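You operate a simulated robot arm through the tools that you are given. There is no shell and no other tool. Be economical: measure what you need, move in short steps, check, and stop when the job is done.

You are at the controls of a simulated robot arm. One attempt, no reset.

Task
Grease the gasket on the white block and lay the square cover on.
Fine: use the wooden brush, put it back in its pot, and close the tin. A coat counts when it lies all over at full strength: go over it till it gets no stronger.
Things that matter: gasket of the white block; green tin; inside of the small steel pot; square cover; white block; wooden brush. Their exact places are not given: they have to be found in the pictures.

The check looks at the end state, three seconds after you hand in, the way a careful person would. Anything else that was tipped, shoved, dropped, spilled or broken makes it a failure. A push-on lid holds only when it is set on centred and level and pressed home; a screw cap is set on level and turned clockwise until tight.

Robot
A 7-joint arm with a two-finger parallel gripper on a trunk, on a base that drives. Base frame: it is fixed to the floor where the robot stands at the start and does not move with it; the origin is under the middle of the robot, x ahead of it, y to its left, z up; the surface under the hand at the start is at about z = 85. Lengths are in cm, angles in degrees, forces in N, time in s.
Its first joint turns from -166.0 to 166.0 degrees. Places, roughly: gasket of the white block [70, -40, 90]; inside of the small steel pot [80, 0, 90]; white block (10x10x6 cm) [70, -40, 90]; wooden brush (3x2x15 cm) [80, 0, 90]. Payload 3.43 kg.
Tool frame: the origin (TCP) lies between the finger pads and is the grasp point; the fingertips stand 3 cm ahead of it; z points along the fingers, y is the line along which they close. Largest opening 9.4 cm; finger width 2.8, thickness 1; the body of the gripper, 5 by 9.6 cm, starts 5.5 cm behind the TCP.
Orientation is told as [roll, pitch, yaw] about the base's x, y, z axes, in that order, counted from this pose: with the fingers straight down and closing along the base's y, the tool's x points along the base's -x, its y along +y and its z along -z.

Tools
- The arm moves only by the tool apply_moves. Its arguments are lists of equal length, an entry for each row: "offset": the shift along the tool's x, y, z in cm, a list of three; "turn": the turn, a rotation vector about the tool's x, y, z in degrees, a list of three; "gripper": the gripper command, from -1 (shut) to 1 (fully open), values between in proportion. In form: {"offset": [[dx, dy, dz], ...], "turn": [[wx, wy, wz], ...], "gripper": [gripper, ...]}. A call has 1 to 20 rows; each row is the pose to reach, as a shift and turn from the pose commanded when the call began, along the tool's axes at that moment. Rows are played at 5 a second. More than 5 cm and 8.6 degrees between two rows, or a gripper value outside its range, and nothing of the call is played. A pose out of reach is approached as far as the arm can. The call stops where the force on the tool passes 40 N (or 10 N more than at its start, if that is more) or the arm is blocked; 0.2 s more then pass. The fingers move at their own pace (about 4.5 cm/s each) and stop on an object; they squeeze with about 30 N. The grip force told is the motor's: it shows also when the fingers shut on nothing. Time passes only in rows, and 0.2 s behind the last, so rows that repeat a pose let the fingers close. The reply holds the time, the measured pose of the TCP, the force on the tool along the base axes, the opening and the grip force, in the units named above and with some noise, with the torque about the TCP (base axes, N m) and any sound that the robot's microphone picked up, and new pictures: "pictures" is both (left out), scene, wrist or none.
- Cameras (640 x 400 px; columns grow to the right, rows downward): "scene" is now at [2.5, 19.22, 140.83]; the picture's right is [-0.41, -0.91, 0.00], its down [-0.33, 0.15, -0.93] and it looks along [0.85, -0.38, -0.36] (base axes); focal length 257 px, centre (320, 200). "wrist" rides on the gripper at [7.6, 1.4, -10.2] in the tool frame; the picture's right is [-0.18, 0.98, 0.00], its down [-0.75, -0.14, -0.64] and it looks along [-0.63, -0.12, 0.77] (tool axes); focal length 243 px, centre (320, 200).
- roll_base(legs): drives the robot by 1 to 6 legs, each [ahead, turn to the left] in cm and degrees, along the robot's own axes; the way and the turn of a leg run together, so that a leg with both is an arc; at most 150 cm and 180 degrees a leg. The arm and the cameras ride along, it lands a little off, and it stops where it bumps. It gives what a move gives, and a new picture of the scene camera.
- head_to(pan, tilt): turns the head with the scene camera to pan (to the left, within 120 degrees either way) and tilt (down, from -29 to 69), counted from straight ahead of the robot. It gives what a move gives, and a new picture of the scene camera.
- pixel_to_xyz(camera, pixels): for up to 12 pixels [column, row] of the newest picture of that camera ("zoom" is the newest enlarged one), the place [x, y, z] in the base frame of the surface seen there, good to about 0.2 cm. The clock stands still meanwhile.
- inspect(camera, box): a new picture of the part [left, top, right, bottom] of that camera's present view, enlarged. The clock stands still meanwhile.
- job_done(): hands the job in; it is judged then, once.

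Keep the steps short. Do not move on a guess: measure, check each grasp and each placing, and mend mistakes. In all there are 80 turns and 260 pictures (those below and enlarged ones count). Leave the gripper open and the arm clear of the work at the hand-in unless told otherwise, and finish with a single line.

The tools are called after "Emit:" as name(argument=value, ...) on one line, values as JSON. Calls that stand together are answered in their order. apply_moves: Moves the arm, as the interface text tells. Its arguments: {"type":"object","properties":{"offset":{"type":"array","items":{"type":"array","items":{"type":"number"}}},"turn":{"type":"array","items":{"type":"array","items":{"type":"number"}}},"gripper":{"type":"array","items":{"type":"number"}},"pictures":{"type":"string","enum":["both","scene","wrist","none"]}},"required":["offset","turn","gripper"]} The other tools are called the same way: roll_base (legs) drives the base; head_to (pan, tilt) turns the head that bears the scene camera; pixel_to_xyz (camera, pixels) gives the place of the surface under pixels of a picture; inspect (camera, box) takes an enlarged picture of a part of a camera's view; job_done () hands the job in.

At the start:

```text
t: 0.0
tool_pos: [58.27, 6.04, 130.15]
orientation: [0.0, 0.0, -0.2]
ft_force: [0.0, -0.6, 0.1]
ft_torque: [0.0, -0.02, 0.01]
grip_width: 9.4
finger_force: 0.1
robot x, y, heading: [0.32, -0.71, 0.1]
head pan, tilt: [-23.9, 21.2]
```

scene: 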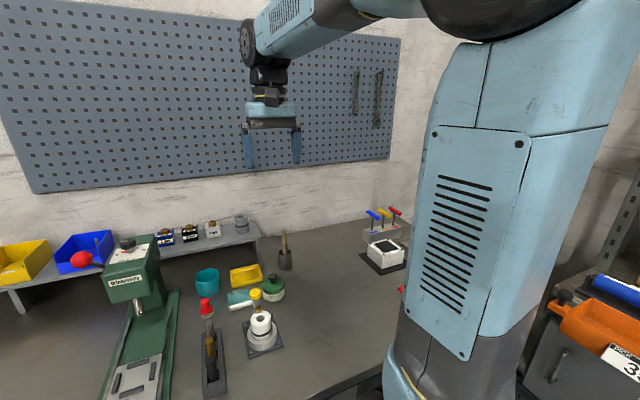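
wrist: 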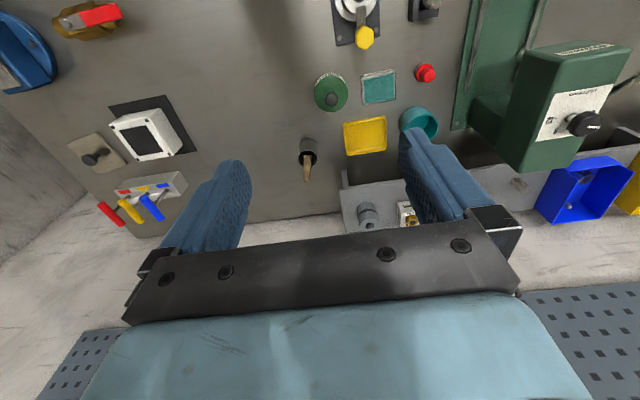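

I see the brush in a pot near scene (285,255), the green tin near (272,288), and the white block near (385,253). The wrist view also shows a square plate with a knob near (92,157). I'll enlarge both views.

Emit:
inspect(camera="scene", box=[180, 200, 420, 350])

Emit:
inspect(camera="wrist", box=[40, 0, 240, 240])

Emit:
inspect(camera="wrist", box=[260, 0, 460, 220])

Emit:
pixel_to_xyz(camera="wrist", pixels=[[92, 157], [98, 160], [145, 135], [122, 123], [162, 112], [174, 145], [134, 157], [331, 92], [333, 99], [308, 150], [307, 175], [320, 125]])

```text
2.67 times, centred on (300, 275) of scene
```

zoom: 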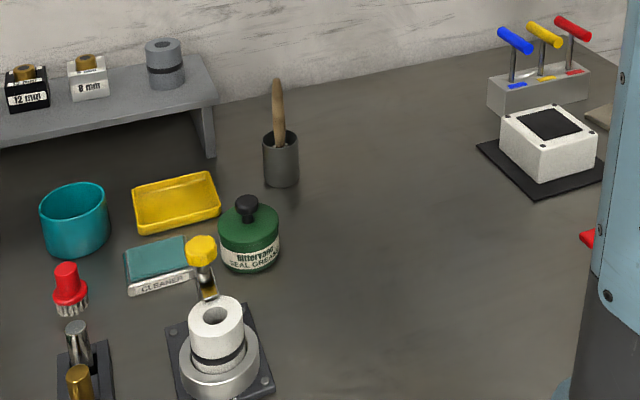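

```text
1.67 times, centred on (140, 120) of wrist
```

zoom: 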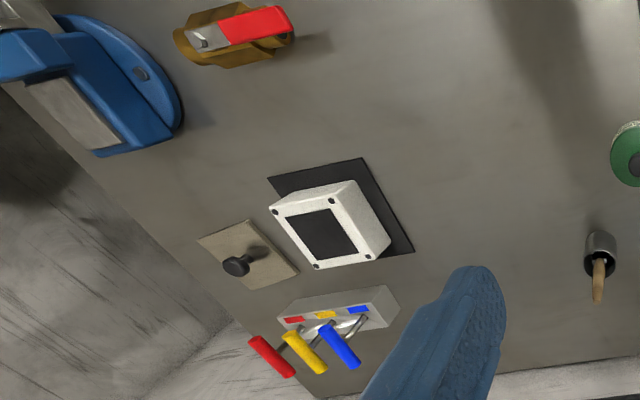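

```text
1.82 times, centred on (360, 110) of wrist
```

zoom: 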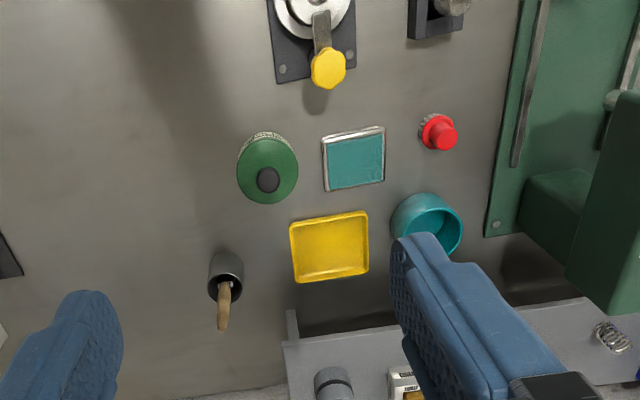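

```text
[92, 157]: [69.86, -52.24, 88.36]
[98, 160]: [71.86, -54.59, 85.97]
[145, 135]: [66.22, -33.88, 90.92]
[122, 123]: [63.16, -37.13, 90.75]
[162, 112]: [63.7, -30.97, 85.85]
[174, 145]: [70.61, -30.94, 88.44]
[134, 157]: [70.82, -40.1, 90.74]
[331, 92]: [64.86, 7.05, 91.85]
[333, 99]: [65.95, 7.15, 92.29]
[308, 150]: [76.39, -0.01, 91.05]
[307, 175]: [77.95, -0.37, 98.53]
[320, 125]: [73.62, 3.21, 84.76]
```

I'll lower the hand toward the tin to get a better look at its lid.

Emit:
apply_moves(offset=[[-1.5, 0, 4.5], [-3, 0.5, 9], [-4.5, 1, 13.5], [-5.5, 1, 18], [-6.5, 1, 22]], turn=[[0, 0, 0], [0, 0, 0], [0, 0, 0], [0, 0, 0], [0, 0, 0]], gripper=[1, 1, 1, 1, 1])

```text
t: 1.2
tool_pos: [64.82, 6.85, 108.21]
orientation: [0.0, 0.0, -0.1]
ft_force: [-0.6, -0.5, -0.4]
ft_torque: [0.03, 0.0, 0.02]
grip_width: 9.4
finger_force: 0.1
robot x, y, heading: [0.11, -0.17, 0.1]
head pan, tilt: [-23.9, 21.2]
```

scene: 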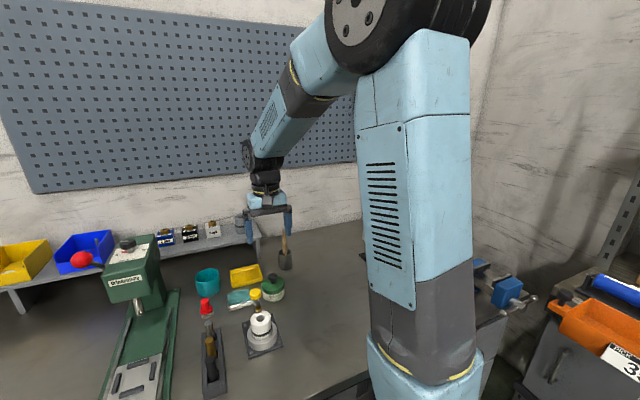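
wrist: 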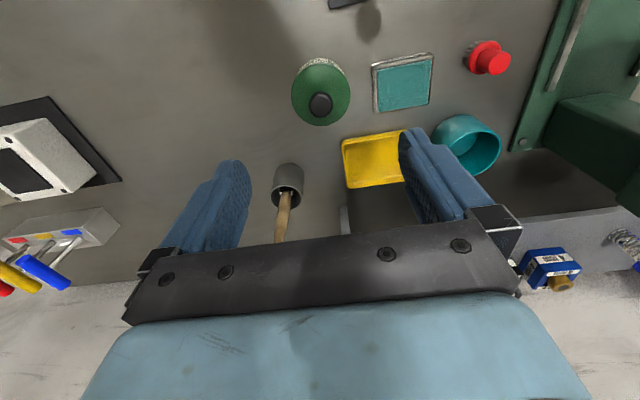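

The tin is at wrist (320,95). I'll enlarge it and measure the lid, knob and brush.

Emit:
inspect(camera="wrist", box=[240, 40, 440, 240])

Emit:
pixel_to_xyz(camera="wrist", pixels=[[320, 104], [311, 104], [331, 104], [320, 94], [320, 78], [294, 98], [348, 98], [320, 122], [288, 165], [304, 186], [275, 190], [284, 210]])

Emit:
inspect(camera="scene", box=[220, 230, 320, 320])

```text
2.00 times, centred on (340, 140) of wrist
```

zoom: 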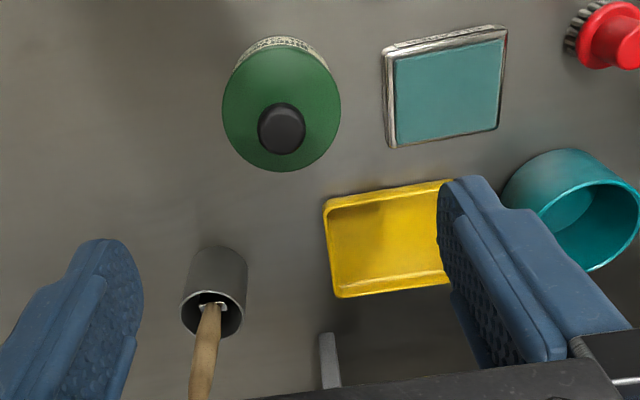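

```text
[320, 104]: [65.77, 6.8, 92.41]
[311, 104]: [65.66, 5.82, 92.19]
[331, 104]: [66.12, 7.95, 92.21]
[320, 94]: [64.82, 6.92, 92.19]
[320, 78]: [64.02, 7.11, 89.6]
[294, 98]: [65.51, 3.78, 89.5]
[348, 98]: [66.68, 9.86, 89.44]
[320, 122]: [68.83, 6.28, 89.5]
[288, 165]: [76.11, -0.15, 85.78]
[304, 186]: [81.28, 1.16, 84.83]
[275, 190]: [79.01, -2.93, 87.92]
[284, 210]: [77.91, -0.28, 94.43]
```

```text
4.44 times, centred on (270, 275) of scene
```

zoom: 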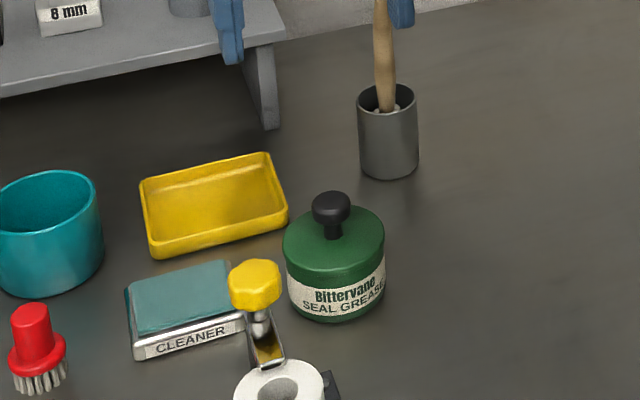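

The lid centre and knob come out at about (66.0, 6.8): lid top at z 89.5, knob top at z 92.4. I'll descend over the knob with the fingers half closed.

Emit:
apply_moves(offset=[[-1.2, 0, 0], [-1.2, 0, 4.5], [-1.2, 0, 9], [-1.2, 0, 11.5], [-1.2, 0, 11.5]], turn=[[0, 0, 0], [0, 0, 0], [0, 0, 0], [0, 0, 0], [0, 0, 0]], gripper=[0.2, 0.2, 0.2, 0.2, 0.2])

```text
t: 2.4
tool_pos: [65.94, 7.15, 96.74]
orientation: [0.0, -0.1, -0.1]
ft_force: [0.7, 0.8, -0.5]
ft_torque: [-0.04, -0.01, -0.01]
grip_width: 5.63
finger_force: 0.0
robot x, y, heading: [-0.14, -0.33, 0.1]
head pan, tilt: [-23.9, 21.2]
```

scene: 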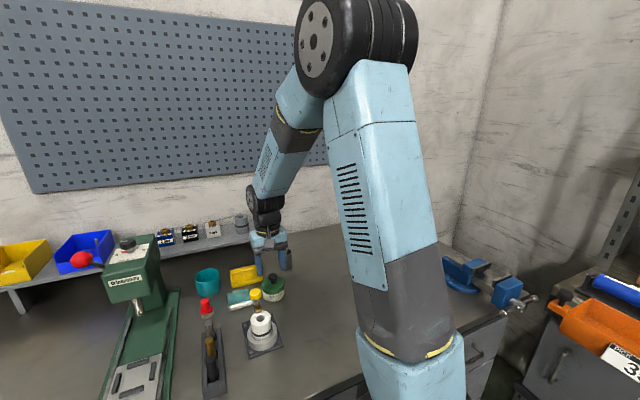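
wrist: 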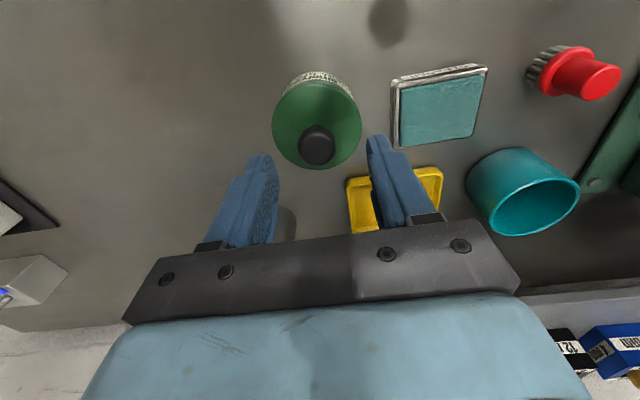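

I'll re-measure the knob and lid from this closer view.

Emit:
pixel_to_xyz(camera="wrist", pixels=[[317, 145], [300, 145], [334, 145], [317, 130], [317, 158], [276, 130], [359, 125], [317, 168], [317, 86], [290, 110], [264, 160], [372, 140]])

Emit:
inspect(camera="wrist", box=[240, 60, 400, 180])

```text
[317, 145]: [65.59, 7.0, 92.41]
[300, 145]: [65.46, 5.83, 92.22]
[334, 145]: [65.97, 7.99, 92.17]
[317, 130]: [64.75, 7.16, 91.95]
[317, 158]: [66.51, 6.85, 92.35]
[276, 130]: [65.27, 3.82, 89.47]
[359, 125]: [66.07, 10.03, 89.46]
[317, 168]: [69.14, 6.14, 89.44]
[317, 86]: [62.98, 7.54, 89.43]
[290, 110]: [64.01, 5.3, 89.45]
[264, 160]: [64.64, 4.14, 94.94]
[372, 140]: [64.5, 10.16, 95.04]
```

```text
3.33 times, centred on (320, 120) of wrist
```

zoom: 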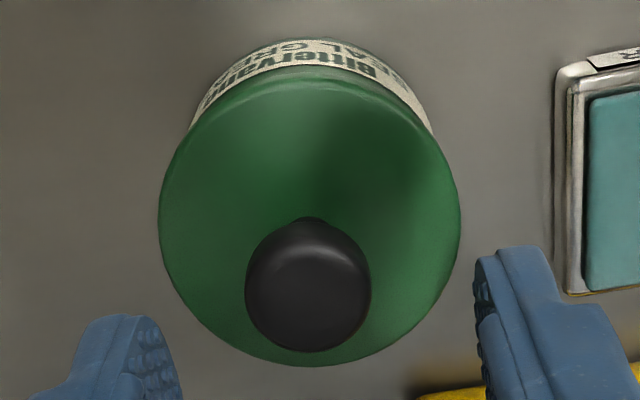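

The knob centre is about (66.0, 6.9). I'll go down to z≈93 and close on it.

Emit:
apply_moves(offset=[[0, -0.15, 2], [0, -0.15, 3.7], [0, -0.15, 3.7], [0, -0.15, 3.7], [0, -0.15, 3.7], [0, -0.15, 3.7]], turn=[[0, 0, 0], [0, 0, 0], [0, 0, 0], [0, 0, 0], [0, 0, 0], [0, 0, 0]], gripper=[0.2, 0.2, -1, -1, -1, -1], pictures="wrist")

```text
t: 3.8
tool_pos: [66.04, 6.84, 92.98]
orientation: [0.1, 0.0, -0.1]
ft_force: [-0.2, -0.5, 0.4]
ft_torque: [0.02, 0.02, 0.04]
grip_width: 2.41
finger_force: 30.0
robot x, y, heading: [0.04, -0.26, 0.0]
head pan, tilt: [-23.9, 21.2]
heard: snap
```

wrist: 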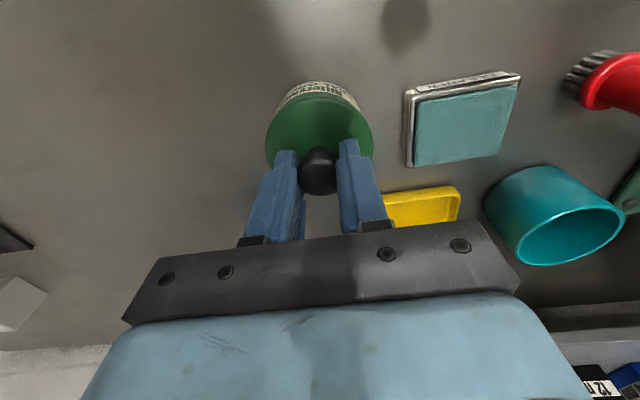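

The knob is gripped at width 2.4, and I heard a snap, so the lid may already be loose. I'll lift gently.

Emit:
apply_moves(offset=[[0, 0, -0.5], [0, 0, -1], [0, 0, -2], [0, 0, -3.5], [0, 0, -6]], turn=[[0, 0, 0], [0, 0, 0], [0, 0, 0], [0, 0, 0], [0, 0, 0]], gripper=[-1, -1, -1, -1, -1])

```text
t: 5.0
tool_pos: [66.0, 6.74, 98.9]
orientation: [0.1, 0.0, -0.1]
ft_force: [-0.1, -0.4, -1.2]
ft_torque: [0.0, 0.04, -0.02]
grip_width: 2.42
finger_force: 30.8
robot x, y, heading: [0.27, -0.31, 0.0]
head pan, tilt: [-23.9, 21.2]
```

scene: 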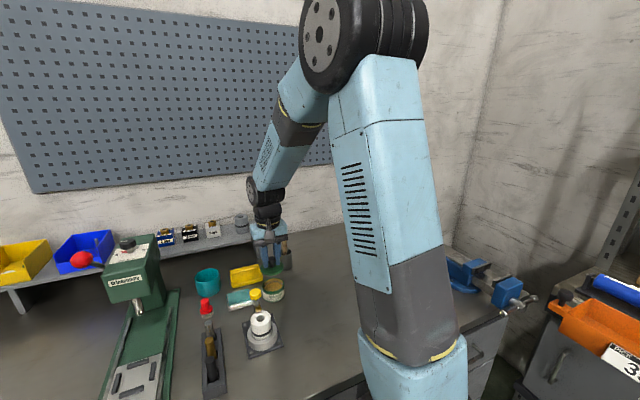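
wrist: 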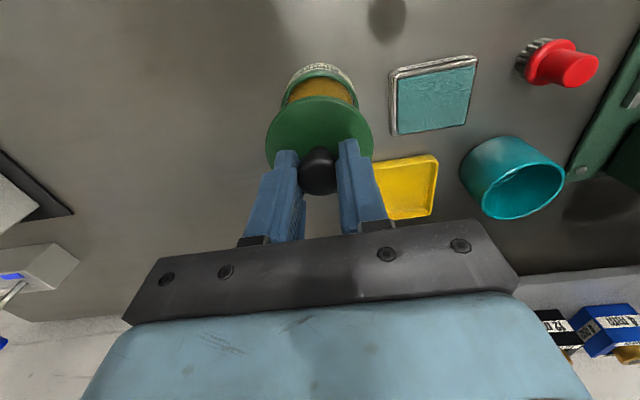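

The lid is off and amber grease is visible. I'll carry the lid to the free table at about (60, -12).

Emit:
apply_moves(offset=[[1.5, -4, 0], [3, -8, 0], [4.5, -12, 0], [6, -16, 0], [6, -19, 0], [6, -19, 4], [6, -19, 7.5], [6, -19, 7.5]], turn=[[0, 0, 0], [0, 0, 0], [0, 0, 0], [0, 0, 0], [0, 0, 0], [0, 0, 0], [0, 0, 0], [0, 0, 0]], gripper=[-1, -1, -1, -1, -1, -1, -1, -1])

```text
t: 6.8
tool_pos: [59.74, -12.19, 91.17]
orientation: [0.0, 0.0, -0.1]
ft_force: [-0.4, 0.1, 0.3]
ft_torque: [0.01, -0.03, -0.01]
grip_width: 2.41
finger_force: 29.6
robot x, y, heading: [-0.26, -0.35, 0.0]
head pan, tilt: [-23.9, 21.2]
```

scene: 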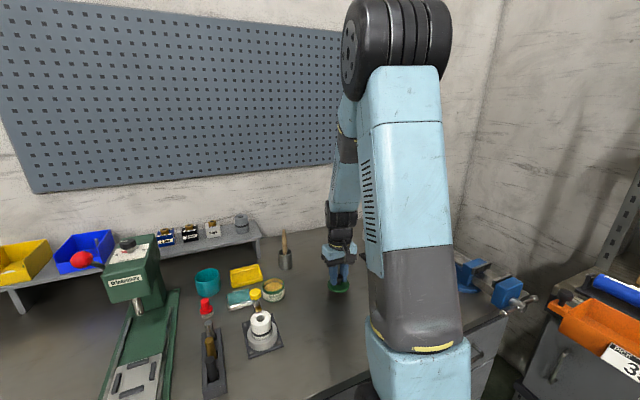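
wrist: 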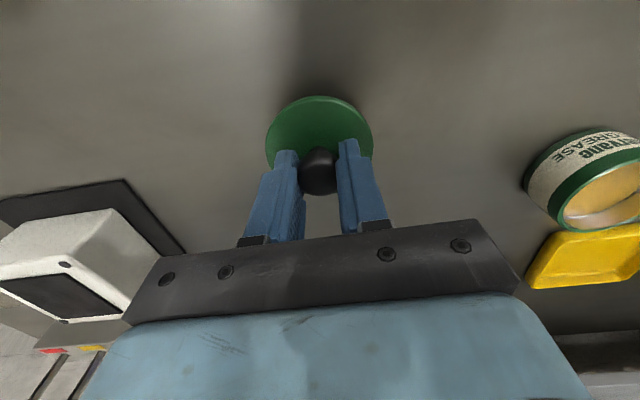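

The lid hovers just above the table. I'll lower it in small steps and watch the force.

Emit:
apply_moves(offset=[[0, 0, 0.3], [0, 0, 0.6], [0, 0, 0.9], [0, 0, 1.1], [0, 0, 1.3]], turn=[[0, 0, 0], [0, 0, 0], [0, 0, 0], [0, 0, 0], [0, 0, 0]], gripper=[-1, -1, -1, -1, -1], pictures="wrist")

Emit:
inspect(camera="scene", box=[300, 250, 380, 310])

```text
t: 8.0
tool_pos: [59.89, -12.11, 90.12]
orientation: [0.1, 0.1, 0.0]
ft_force: [-1.2, -0.4, -0.1]
ft_torque: [-0.04, 0.05, 0.01]
grip_width: 2.42
finger_force: 30.1
robot x, y, heading: [-0.09, -0.45, -0.0]
head pan, tilt: [-23.9, 21.2]
```

wrist: 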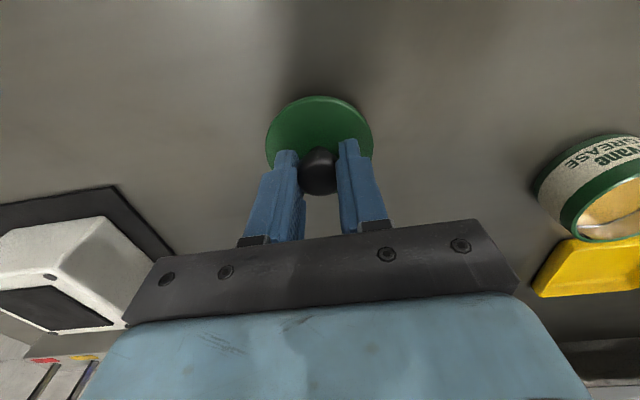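

```text
6.67 times, centred on (340, 280) of scene
```

zoom: 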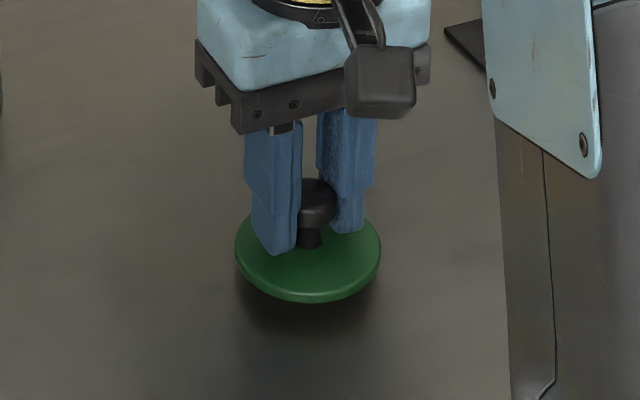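

It isn't touching yet and the lid is thin, so I'll keep lowering.

Emit:
apply_moves(offset=[[0, 0, 0.2], [0, 0, 0.4], [0, 0, 0.6], [0, 0, 0.8], [0, 0, 1.0], [0, 0, 1.2], [0, 0, 1.35]], turn=[[0, 0, 0], [0, 0, 0], [0, 0, 0], [0, 0, 0], [0, 0, 0], [0, 0, 0], [0, 0, 0]], gripper=[-1, -1, -1, -1, -1, -1, -1], pictures="none")

Emit:
inspect(camera="scene", box=[300, 250, 380, 310])

```text
t: 9.6
tool_pos: [59.86, -12.19, 88.87]
orientation: [0.0, -0.3, -0.1]
ft_force: [-2.8, 2.7, 39.6]
ft_torque: [0.05, 0.26, -0.03]
grip_width: 2.37
finger_force: 30.0
robot x, y, heading: [0.26, -0.12, 0.1]
head pan, tilt: [-23.9, 21.2]
```

```text
6.67 times, centred on (340, 280) of scene
```

zoom: 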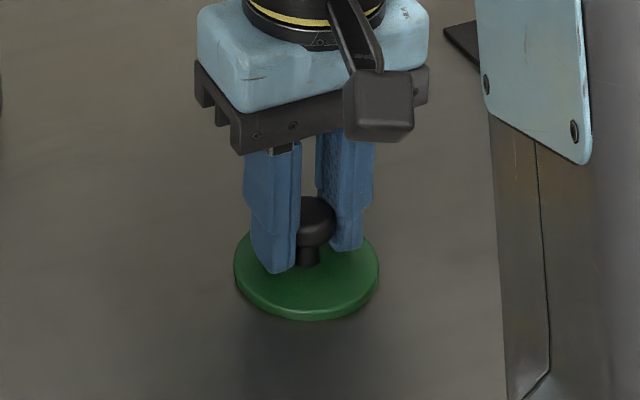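

It's in contact at TCP z≈88.9. I'll ease up slightly, open, and rise.

Emit:
apply_moves(offset=[[0, 0, -0.2], [0, 0, -0.2], [0, 0, -0.2], [0, 0, -0.2], [0, 0, -4], [0, 0, -8], [0, 0, -12]], turn=[[0, 0, 0], [0, 0, 0], [0, 0, 0], [0, 0, 0], [0, 0, 0], [0, 0, 0], [0, 0, 0]], gripper=[-1, 0, 0.2, 0.2, 0.2, 0.2, 0.2])

```text
t: 11.2
tool_pos: [60.07, -12.07, 100.57]
orientation: [0.0, 0.0, -0.1]
ft_force: [-0.3, -0.3, -0.5]
ft_torque: [0.0, 0.02, 0.0]
grip_width: 5.65
finger_force: 0.1
robot x, y, heading: [-0.12, -0.51, 0.2]
head pan, tilt: [-23.9, 21.2]
```

scene: 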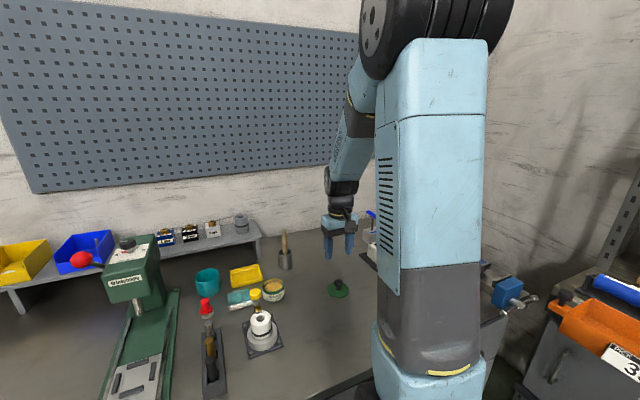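
wrist: 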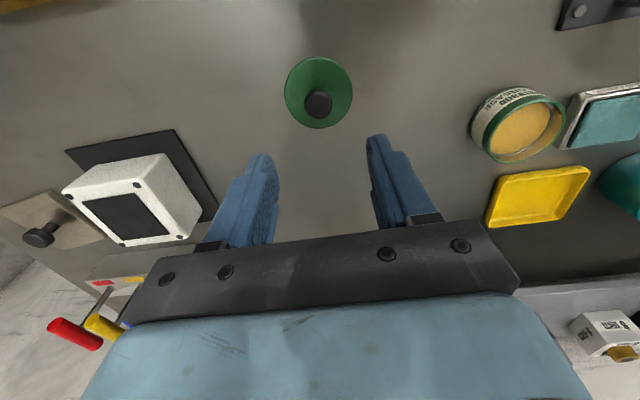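

The lid stands flat. Next I'll measure the brush handle and look at the block and tin.

Emit:
inspect(camera="scene", box=[240, 220, 320, 310])

Emit:
pixel_to_xyz(camera="scene", pixels=[[284, 233], [284, 237], [285, 242], [285, 247], [279, 251], [291, 251], [285, 265], [273, 286]])

Emit:
inspect(camera="wrist", box=[40, 120, 220, 260])

Emit:
pixel_to_xyz(camera="wrist", pixels=[[67, 188], [137, 183], [183, 235], [122, 244], [85, 202], [137, 194], [168, 231], [121, 237], [128, 214], [105, 193], [146, 200], [517, 130]])

```text
4.44 times, centred on (280, 265) of scene
```

zoom: 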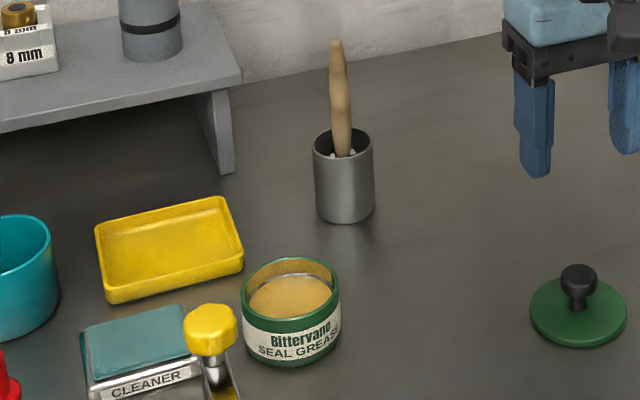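

```text
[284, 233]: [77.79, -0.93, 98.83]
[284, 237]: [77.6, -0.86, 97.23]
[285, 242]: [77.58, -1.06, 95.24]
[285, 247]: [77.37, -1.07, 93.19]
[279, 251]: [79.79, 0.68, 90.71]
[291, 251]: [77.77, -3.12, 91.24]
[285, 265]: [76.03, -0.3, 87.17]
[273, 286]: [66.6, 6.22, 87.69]
```

```text
2.86 times, centred on (130, 190) of wrist
```

zoom: 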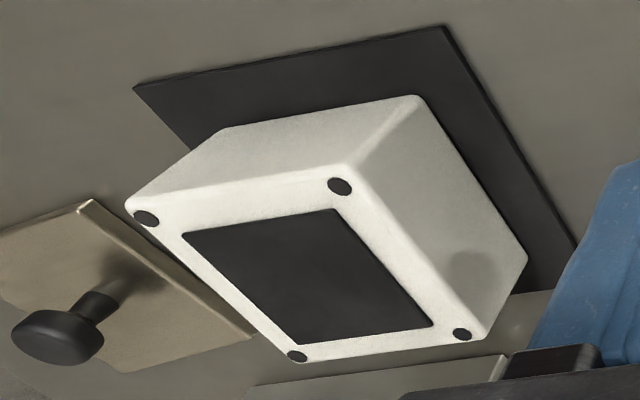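

```text
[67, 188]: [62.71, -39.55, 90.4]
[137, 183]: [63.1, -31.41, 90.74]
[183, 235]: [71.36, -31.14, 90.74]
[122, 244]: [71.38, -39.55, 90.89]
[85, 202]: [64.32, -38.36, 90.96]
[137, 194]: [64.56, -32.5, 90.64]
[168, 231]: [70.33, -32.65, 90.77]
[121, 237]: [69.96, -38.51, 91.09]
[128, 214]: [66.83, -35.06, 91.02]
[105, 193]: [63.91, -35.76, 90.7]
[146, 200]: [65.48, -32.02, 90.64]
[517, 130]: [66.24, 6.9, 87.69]
```

The gasket is the dark pad, x 64.4 to 70.2, y -38.4 to -32.5, z≈91. The brush handle stands nearly upright at about (78, -0.9), top around z 100. I'll go above it for a closer view.

Emit:
apply_moves(offset=[[-2, 1, -4.5], [-5, 4, -7], [-8.5, 6.5, -9.5], [-12, 9, -12], [-15.5, 11, -12], [-17.5, 11, -12]], turn=[[0, 0, 0], [0, 0, 0], [0, 0, 0], [0, 0, 0], [0, 0, 0], [0, 0, 0]], gripper=[0.2, 0.2, 0.2, 0.2, 0.2, 0.2])

```text
refused: row 1 steps farther than a row can; nothing moved
```

Emit:
apply_moves(offset=[[-2, 1, -3.5], [-5, 3.5, -6.5], [-8, 6, -9.5], [-11.5, 8.5, -12], [-14.5, 11, -12], [-17.5, 11, -12]], turn=[[0, 0, 0], [0, 0, 0], [0, 0, 0], [0, 0, 0], [0, 0, 0], [0, 0, 0]], gripper=[0.2, 0.2, 0.2, 0.2, 0.2, 0.2])

Emit:
inspect(camera="wrist", box=[240, 80, 400, 240])

```text
t: 12.6
tool_pos: [77.46, -1.27, 112.67]
orientation: [0.0, 0.1, -0.1]
ft_force: [0.6, 1.1, 0.4]
ft_torque: [-0.02, 0.0, 0.02]
grip_width: 5.66
finger_force: 0.1
robot x, y, heading: [-0.02, -0.29, 0.1]
head pan, tilt: [-23.9, 21.2]
```

scene: 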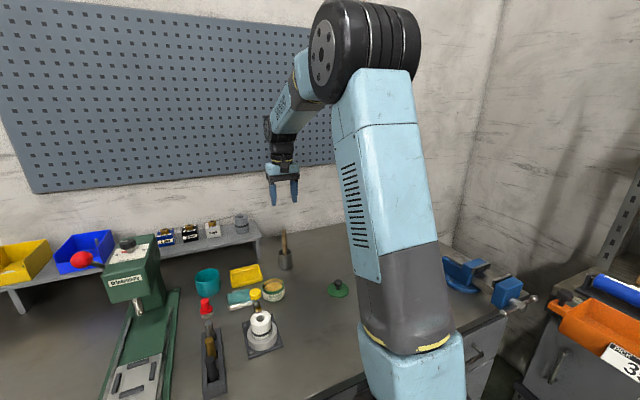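
wrist: 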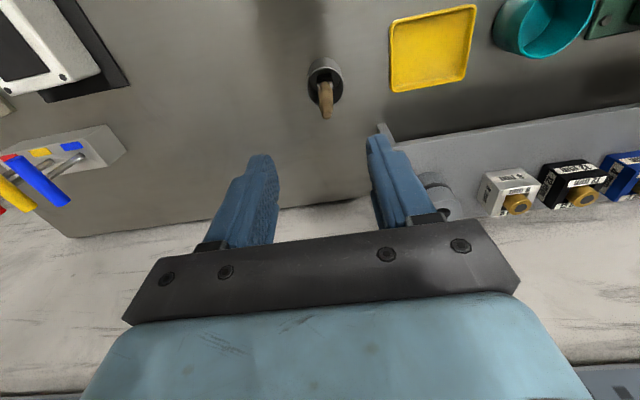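

```text
2.50 times, centred on (320, 160) of wrist
```

zoom: 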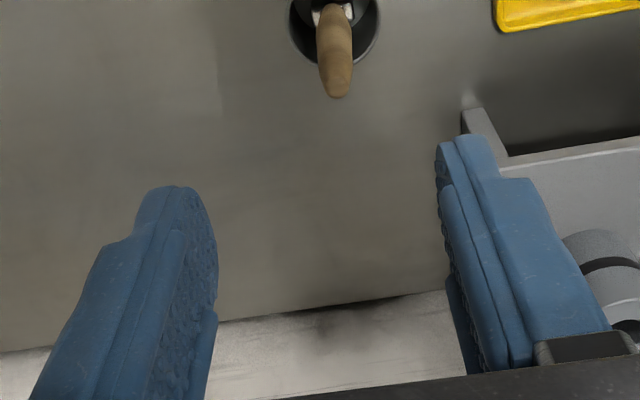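

Emit:
pixel_to_xyz(camera="wrist", pixels=[[326, 114], [326, 105], [321, 105], [331, 105], [324, 96], [324, 90], [309, 78], [342, 78], [325, 59], [325, 102]])

Emit:
inspect(camera="wrist", box=[295, 50, 355, 125])

```text
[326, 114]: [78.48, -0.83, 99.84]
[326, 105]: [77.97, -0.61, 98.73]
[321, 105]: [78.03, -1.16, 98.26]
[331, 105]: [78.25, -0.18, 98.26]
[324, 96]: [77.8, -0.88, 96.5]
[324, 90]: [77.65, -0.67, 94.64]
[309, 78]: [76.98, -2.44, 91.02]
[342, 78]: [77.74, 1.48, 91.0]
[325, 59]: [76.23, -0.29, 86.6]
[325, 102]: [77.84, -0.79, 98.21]
```

```text
5.33 times, centred on (325, 88) of wrist
```

zoom: 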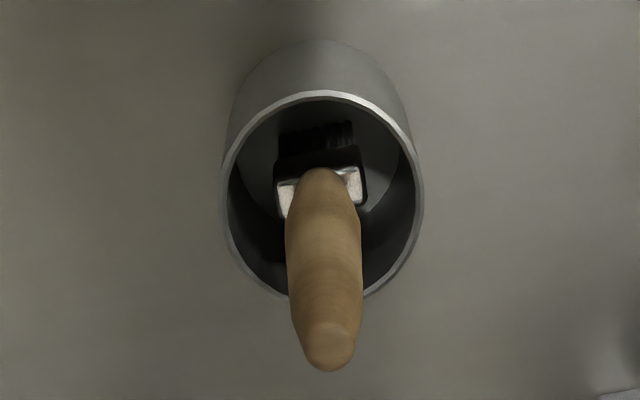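

The handle's axis is at about (78.4, -0.7) around z 97, with a slight lean. I'll descend to TCP z 96.5 and close on it.

Emit:
apply_moves(offset=[[-0.9, 0.5, 4], [-0.9, 0.5, 8.5], [-0.9, 0.5, 12.5], [-0.9, 0.5, 16.2], [-0.9, 0.5, 16.2]], turn=[[0, 0, 0], [0, 0, 0], [0, 0, 0], [0, 0, 0], [0, 0, 0]], gripper=[0.2, 0.2, 0.2, 0.2, 0.2])

Emit:
inspect(camera="wrist", box=[220, 60, 420, 240])

Emit:
inspect(camera="scene", box=[250, 220, 320, 280])

```text
t: 13.8
tool_pos: [78.5, -0.68, 96.53]
orientation: [0.0, 0.0, 0.0]
ft_force: [0.1, -0.4, -0.1]
ft_torque: [-0.01, 0.03, 0.02]
grip_width: 5.62
finger_force: 0.1
robot x, y, heading: [-0.06, -0.45, -0.3]
head pan, tilt: [-23.9, 21.2]
```

scene: 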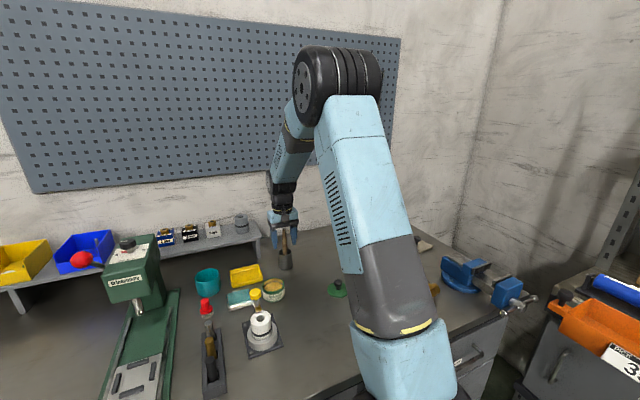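
wrist: 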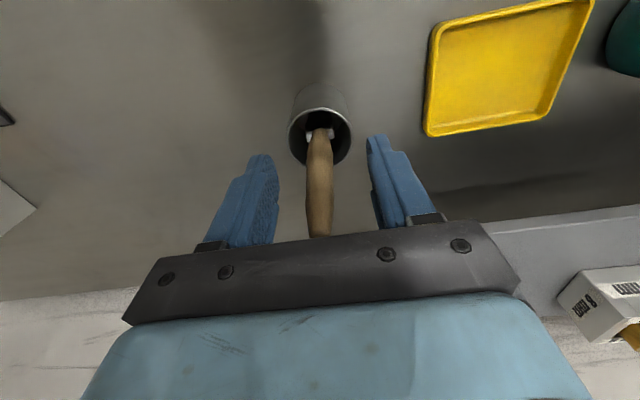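

```text
2.22 times, centred on (320, 150) of wrist
```

zoom: 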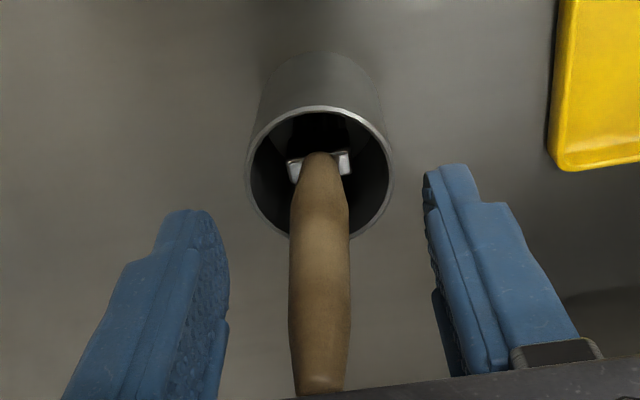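

```text
6.67 times, centred on (285, 250) of scene
```

zoom: 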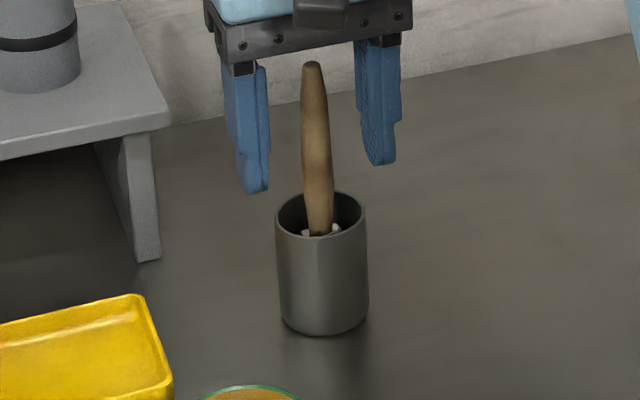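

The handle sits between the pads. I'll close and lift straight up a little.

Emit:
apply_moves(offset=[[0, 0, 0], [0, 0, 0], [0, 0, 0], [0, 0, -1], [0, 0, -3], [0, 0, -6], [0, 0, -10], [0, 0, -14]], turn=[[0, 0, 0], [0, 0, 0], [0, 0, 0], [0, 0, 0], [0, 0, 0], [0, 0, 0], [0, 0, 0], [0, 0, 0]], gripper=[-1, -1, -1, -1, -1, -1, -1, -1])

Emit:
inspect(camera="scene", box=[240, 180, 330, 280])

Emit:
inspect(camera="wrist", box=[220, 40, 420, 240])

```text
t: 15.6
tool_pos: [78.3, -0.75, 110.58]
orientation: [-0.1, 0.1, -0.2]
ft_force: [-0.1, 0.1, 0.0]
ft_torque: [0.01, 0.04, 0.02]
grip_width: 1.48
finger_force: 29.4
robot x, y, heading: [-0.43, -0.16, -0.1]
head pan, tilt: [-23.9, 21.2]
```

scene: 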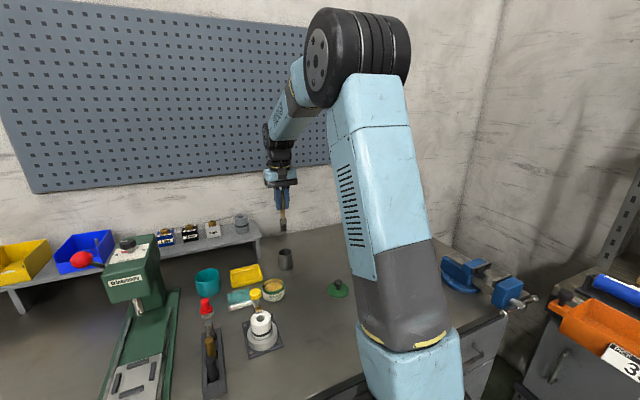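
wrist: 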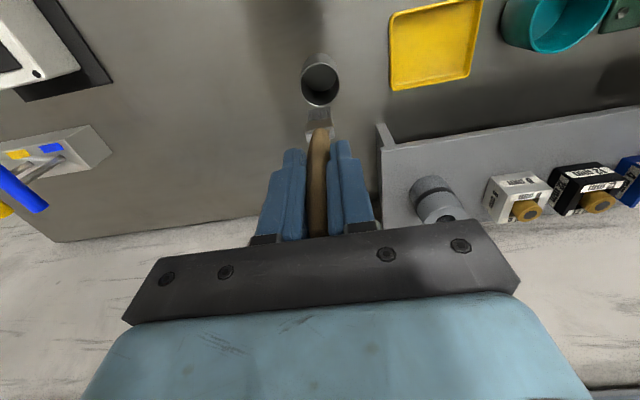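

```text
4.00 times, centred on (285, 230) of scene
```

zoom: 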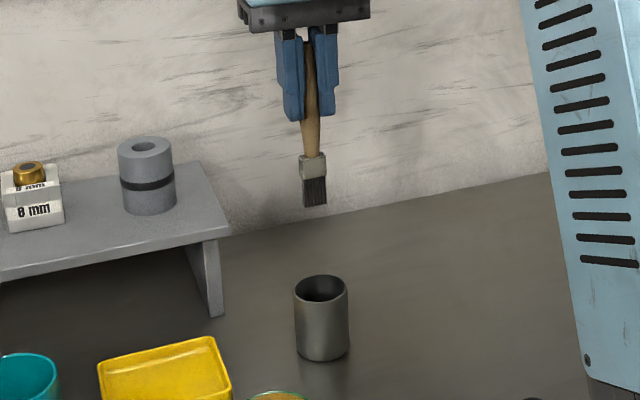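

```text
2.00 times, centred on (320, 140) of wrist
```

zoom: 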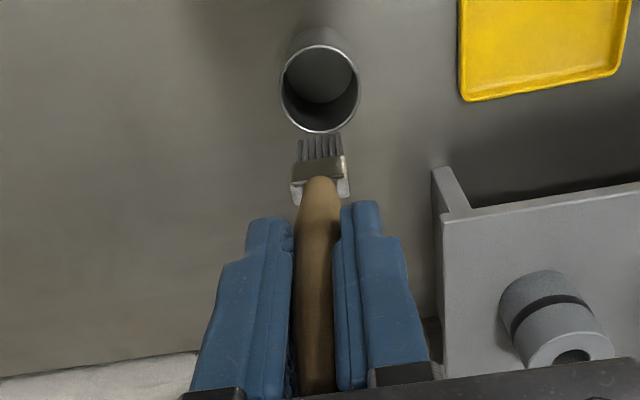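

The brush is held and the pot stayed put. I'll measure the bristle tip relative to the TCP, and the pot.

Emit:
pixel_to_xyz(camera="wrist", pixels=[[312, 110], [331, 108], [321, 109], [321, 115], [309, 137], [333, 136], [301, 80], [339, 80], [320, 63], [320, 105], [320, 80], [320, 90]])

Emit:
pixel_to_xyz(camera="scene", pixels=[[281, 231], [283, 230], [285, 230], [283, 227], [280, 221], [286, 221], [278, 252], [285, 249], [285, 255], [291, 252]])

```text
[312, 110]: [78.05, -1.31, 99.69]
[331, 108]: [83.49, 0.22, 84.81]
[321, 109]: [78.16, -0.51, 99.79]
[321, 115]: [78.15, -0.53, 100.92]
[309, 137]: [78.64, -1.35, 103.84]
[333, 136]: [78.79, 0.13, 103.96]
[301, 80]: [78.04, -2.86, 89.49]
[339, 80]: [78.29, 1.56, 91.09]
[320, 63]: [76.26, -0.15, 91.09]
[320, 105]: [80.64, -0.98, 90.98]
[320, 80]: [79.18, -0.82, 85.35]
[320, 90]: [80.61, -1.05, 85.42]
```

```text
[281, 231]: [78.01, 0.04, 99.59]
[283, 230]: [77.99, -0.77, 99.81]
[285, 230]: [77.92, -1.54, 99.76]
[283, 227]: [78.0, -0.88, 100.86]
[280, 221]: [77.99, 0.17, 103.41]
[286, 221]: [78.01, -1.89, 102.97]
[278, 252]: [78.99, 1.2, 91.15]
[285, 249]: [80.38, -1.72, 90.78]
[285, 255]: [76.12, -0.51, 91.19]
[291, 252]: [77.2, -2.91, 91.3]
```

The tip is about 11.2 cm below the TCP, bristles about 2 wide in y, and the pot centre is (78.3, -0.65). I'll go over the tin and lower the tip to about 0.7 cm into the grease.

Emit:
apply_moves(offset=[[4, 2.5, 0], [8, 5, 0], [12.2, 7.6, 0], [12.2, 7.6, 4], [12.2, 7.6, 8], [12.2, 7.6, 10]], turn=[[0, 0, 0], [0, 0, 0], [0, 0, 0], [0, 0, 0], [0, 0, 0], [0, 0, 0]], gripper=[-1, -1, -1, -1, -1, -1])

Emit:
inspect(camera="wrist", box=[240, 40, 400, 180])

Emit:
inspect(camera="scene", box=[240, 240, 320, 310])

```text
t: 17.0
tool_pos: [65.96, 6.73, 100.58]
orientation: [0.1, 0.0, -0.2]
ft_force: [0.0, 0.8, -0.1]
ft_torque: [0.04, 0.02, 0.02]
grip_width: 1.43
finger_force: 29.8
robot x, y, heading: [0.11, -0.08, -0.0]
head pan, tilt: [-23.9, 21.2]
```

scene: 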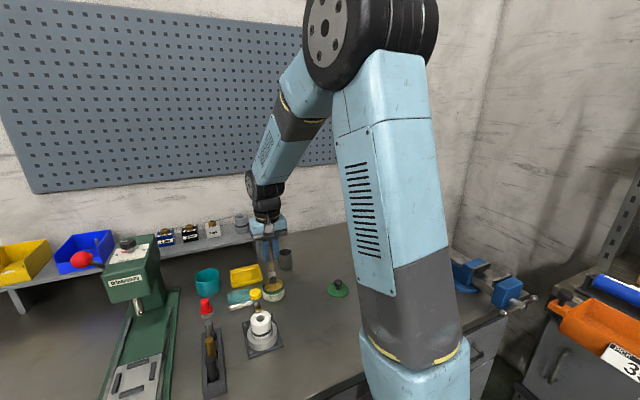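
wrist: 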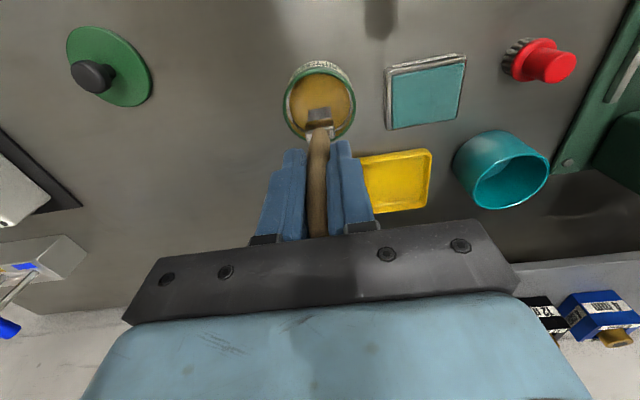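

```text
2.86 times, centred on (320, 110) of wrist
```

zoom: 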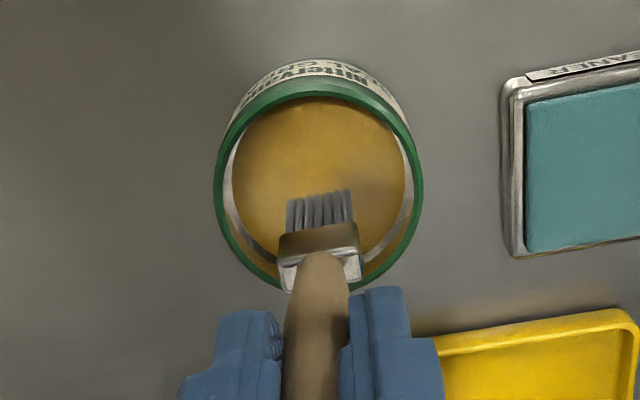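

```text
5.71 times, centred on (280, 275) of scene
```

zoom: 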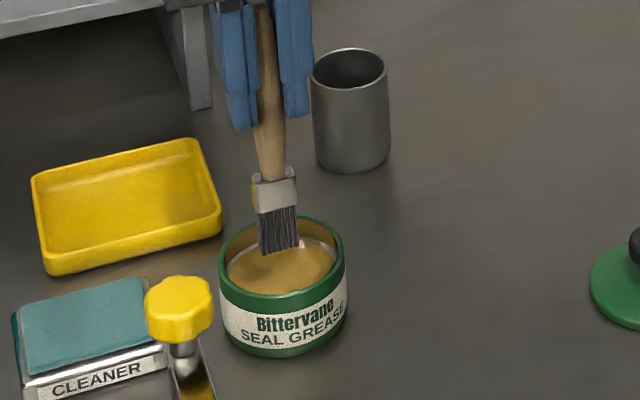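

The tip is centred over the grease. I'll dip, wiggle a little, and look.

Emit:
apply_moves(offset=[[0, 0, 1.2], [0, 0, 2.4], [0.5, 0, 2.4], [-0.5, 0, 2.4], [0, 0.4, 2.4], [0, -0.4, 2.4], [0, 0, 2.4]], turn=[[0, 0, 0], [0, 0, 0], [0, 0, 0], [0, 0, 0], [0, 0, 0], [0, 0, 0], [0, 0, 0]], gripper=[-1, -1, -1, -1, -1, -1, -1], pictures="none")

Emit:
inspect(camera="scene", box=[240, 240, 320, 310])

```text
t: 18.6
tool_pos: [66.14, 6.83, 98.27]
orientation: [0.0, 0.1, -0.2]
ft_force: [-0.9, -0.4, -0.8]
ft_torque: [0.02, 0.03, -0.03]
grip_width: 1.52
finger_force: 29.7
robot x, y, heading: [0.14, -0.2, 0.0]
head pan, tilt: [-23.9, 21.2]
```

```text
5.71 times, centred on (280, 275) of scene
```

zoom: 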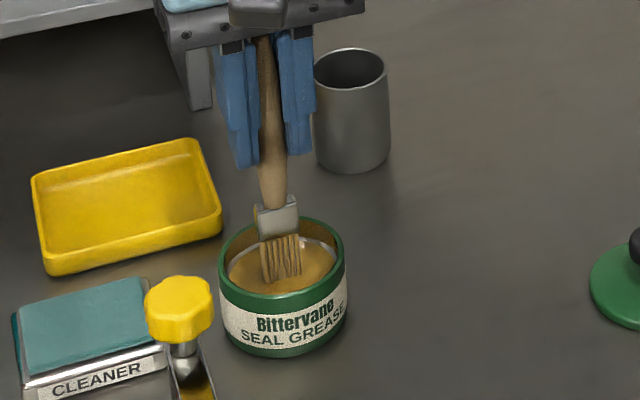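

The bristles are loaded. I'll raise and carry the brush over to the gasket, stopping 3 cm above it.

Emit:
apply_moves(offset=[[0, 0, -1.5], [0, 0, -4], [0, 0, -7], [0, -4, -7.5], [0, -8.5, -7.5], [0, -13, -7.5], [0, -17.5, -7.5], [0, -22, -7.5], [0, -26.5, -7.5], [0, -31, -7.5], [-0.5, -35.5, -7.5], [-1, -39.5, -7.5], [-1.1, -42.3, -7.5], [-1.1, -42.3, -7.5]], turn=[[0, 0, 0], [0, 0, 0], [0, 0, 0], [0, 0, 0], [0, 0, 0], [0, 0, 0], [0, 0, 0], [0, 0, 0], [0, 0, 0], [0, 0, 0], [0, 0, 0], [0, 0, 0], [0, 0, 0], [0, 0, 0]], gripper=[-1, -1, -1, -1, -1, -1, -1, -1, -1, -1, -1, -1, -1, -1])

Emit:
inspect(camera="wrist", box=[220, 20, 420, 180])

```text
t: 21.6
tool_pos: [67.21, -35.43, 105.55]
orientation: [0.0, 0.0, -0.1]
ft_force: [0.0, -0.1, -0.7]
ft_torque: [-0.01, 0.01, 0.0]
grip_width: 1.56
finger_force: 30.0
robot x, y, heading: [-0.03, -0.15, 0.1]
head pan, tilt: [-23.9, 21.2]
```

scene: 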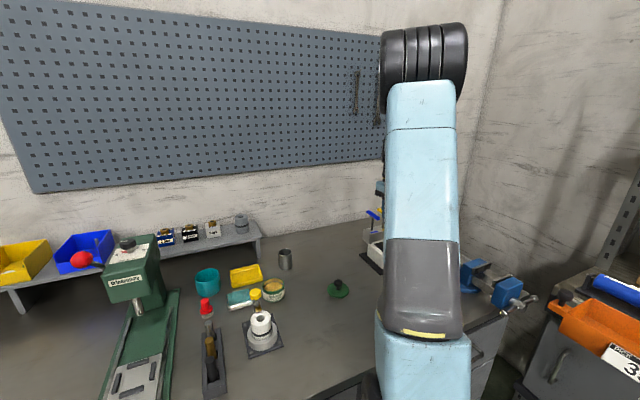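
wrist: 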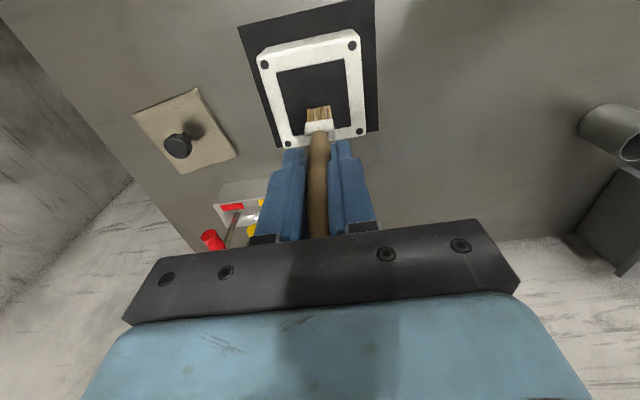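

```text
2.50 times, centred on (320, 100) of wrist
```

zoom: 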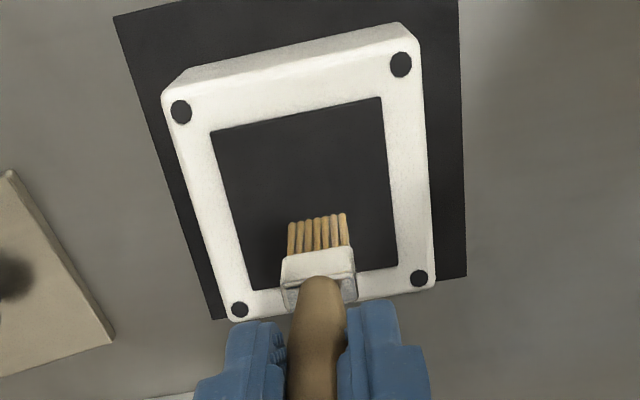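

I'll measure the gasket's corners, the bristle tips, and the block's corners precisely from this view.

Emit:
pixel_to_xyz(camera="wrist", pixels=[[278, 74], [342, 62], [349, 125], [296, 134], [309, 110], [319, 109], [329, 107], [319, 114], [264, 65], [352, 45], [361, 131], [288, 144]])

```text
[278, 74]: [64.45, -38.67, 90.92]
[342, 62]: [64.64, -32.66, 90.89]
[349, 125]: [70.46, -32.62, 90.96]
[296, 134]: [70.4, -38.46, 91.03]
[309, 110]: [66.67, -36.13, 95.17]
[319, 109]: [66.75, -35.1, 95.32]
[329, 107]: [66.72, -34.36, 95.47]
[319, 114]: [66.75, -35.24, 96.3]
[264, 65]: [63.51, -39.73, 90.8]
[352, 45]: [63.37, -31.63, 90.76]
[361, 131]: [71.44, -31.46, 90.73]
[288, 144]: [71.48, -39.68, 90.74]
```

The gasket spans x 64.4 to 70.5, y -38.7 to -32.5, z≈90.95. I'll touch down at the centre first to find the contact height.

Emit:
apply_moves(offset=[[0, 0, 1.5], [0, 0, 2.8], [0, 0, 3.4], [0, 0, 3.6], [0, 0, 3.8]], turn=[[0, 0, 0], [0, 0, 0], [0, 0, 0], [0, 0, 0], [0, 0, 0]], gripper=[-1, -1, -1, -1, -1], pictures="none")

Emit:
inspect(camera="wrist", box=[220, 20, 420, 180])

```text
t: 22.8
tool_pos: [67.27, -35.28, 101.82]
orientation: [0.0, -0.1, -0.1]
ft_force: [-1.3, 0.9, 0.4]
ft_torque: [-0.02, -0.02, -0.01]
grip_width: 1.51
finger_force: 30.2
robot x, y, heading: [0.28, -0.46, -0.0]
head pan, tilt: [-23.9, 21.2]
```

```text
2.50 times, centred on (320, 100) of wrist
```

zoom: 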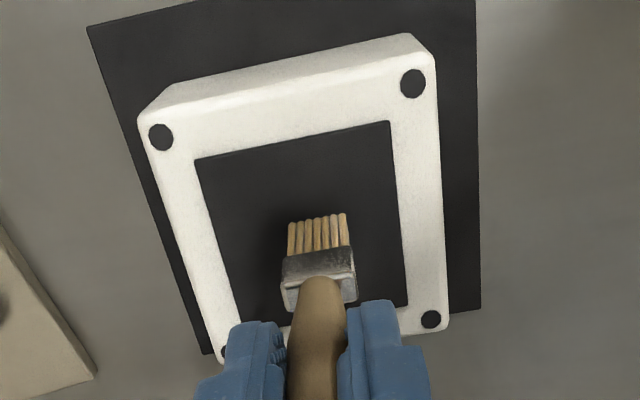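

Emit:
pixel_to_xyz(camera="wrist", pixels=[[309, 110], [319, 108], [319, 111], [328, 107], [319, 104], [311, 112], [300, 105], [326, 100]])

Emit:
apply_moves(offset=[[0, 0, 0.2], [0, 0, 0.4], [0, 0, 0.6], [0.5, 0, 0.6], [1.0, 0, 0.6]], turn=[[0, 0, 0], [0, 0, 0], [0, 0, 0], [0, 0, 0], [0, 0, 0]], gripper=[-1, -1, -1, -1, -1], pictures="none")

Emit:
inspect(camera="wrist", box=[220, 20, 420, 180])

```text
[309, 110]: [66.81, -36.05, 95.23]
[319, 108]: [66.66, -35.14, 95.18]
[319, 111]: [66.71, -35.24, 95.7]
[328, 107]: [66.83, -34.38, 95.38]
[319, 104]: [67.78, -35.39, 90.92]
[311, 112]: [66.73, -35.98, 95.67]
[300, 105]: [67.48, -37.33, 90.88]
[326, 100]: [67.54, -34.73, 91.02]
```

```text
t: 24.0
tool_pos: [66.28, -35.31, 101.33]
orientation: [0.0, 0.0, -0.2]
ft_force: [7.2, 0.3, 24.9]
ft_torque: [0.02, -0.74, -0.01]
grip_width: 1.5
finger_force: 30.0
robot x, y, heading: [0.05, -0.66, -0.1]
head pan, tilt: [-23.9, 21.2]
```

```text
2.50 times, centred on (320, 100) of wrist
```

zoom: 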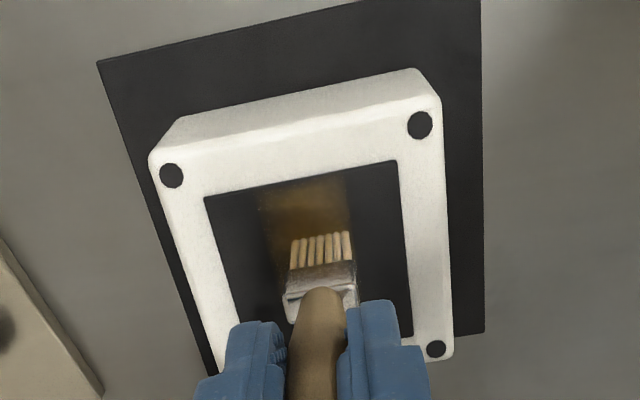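

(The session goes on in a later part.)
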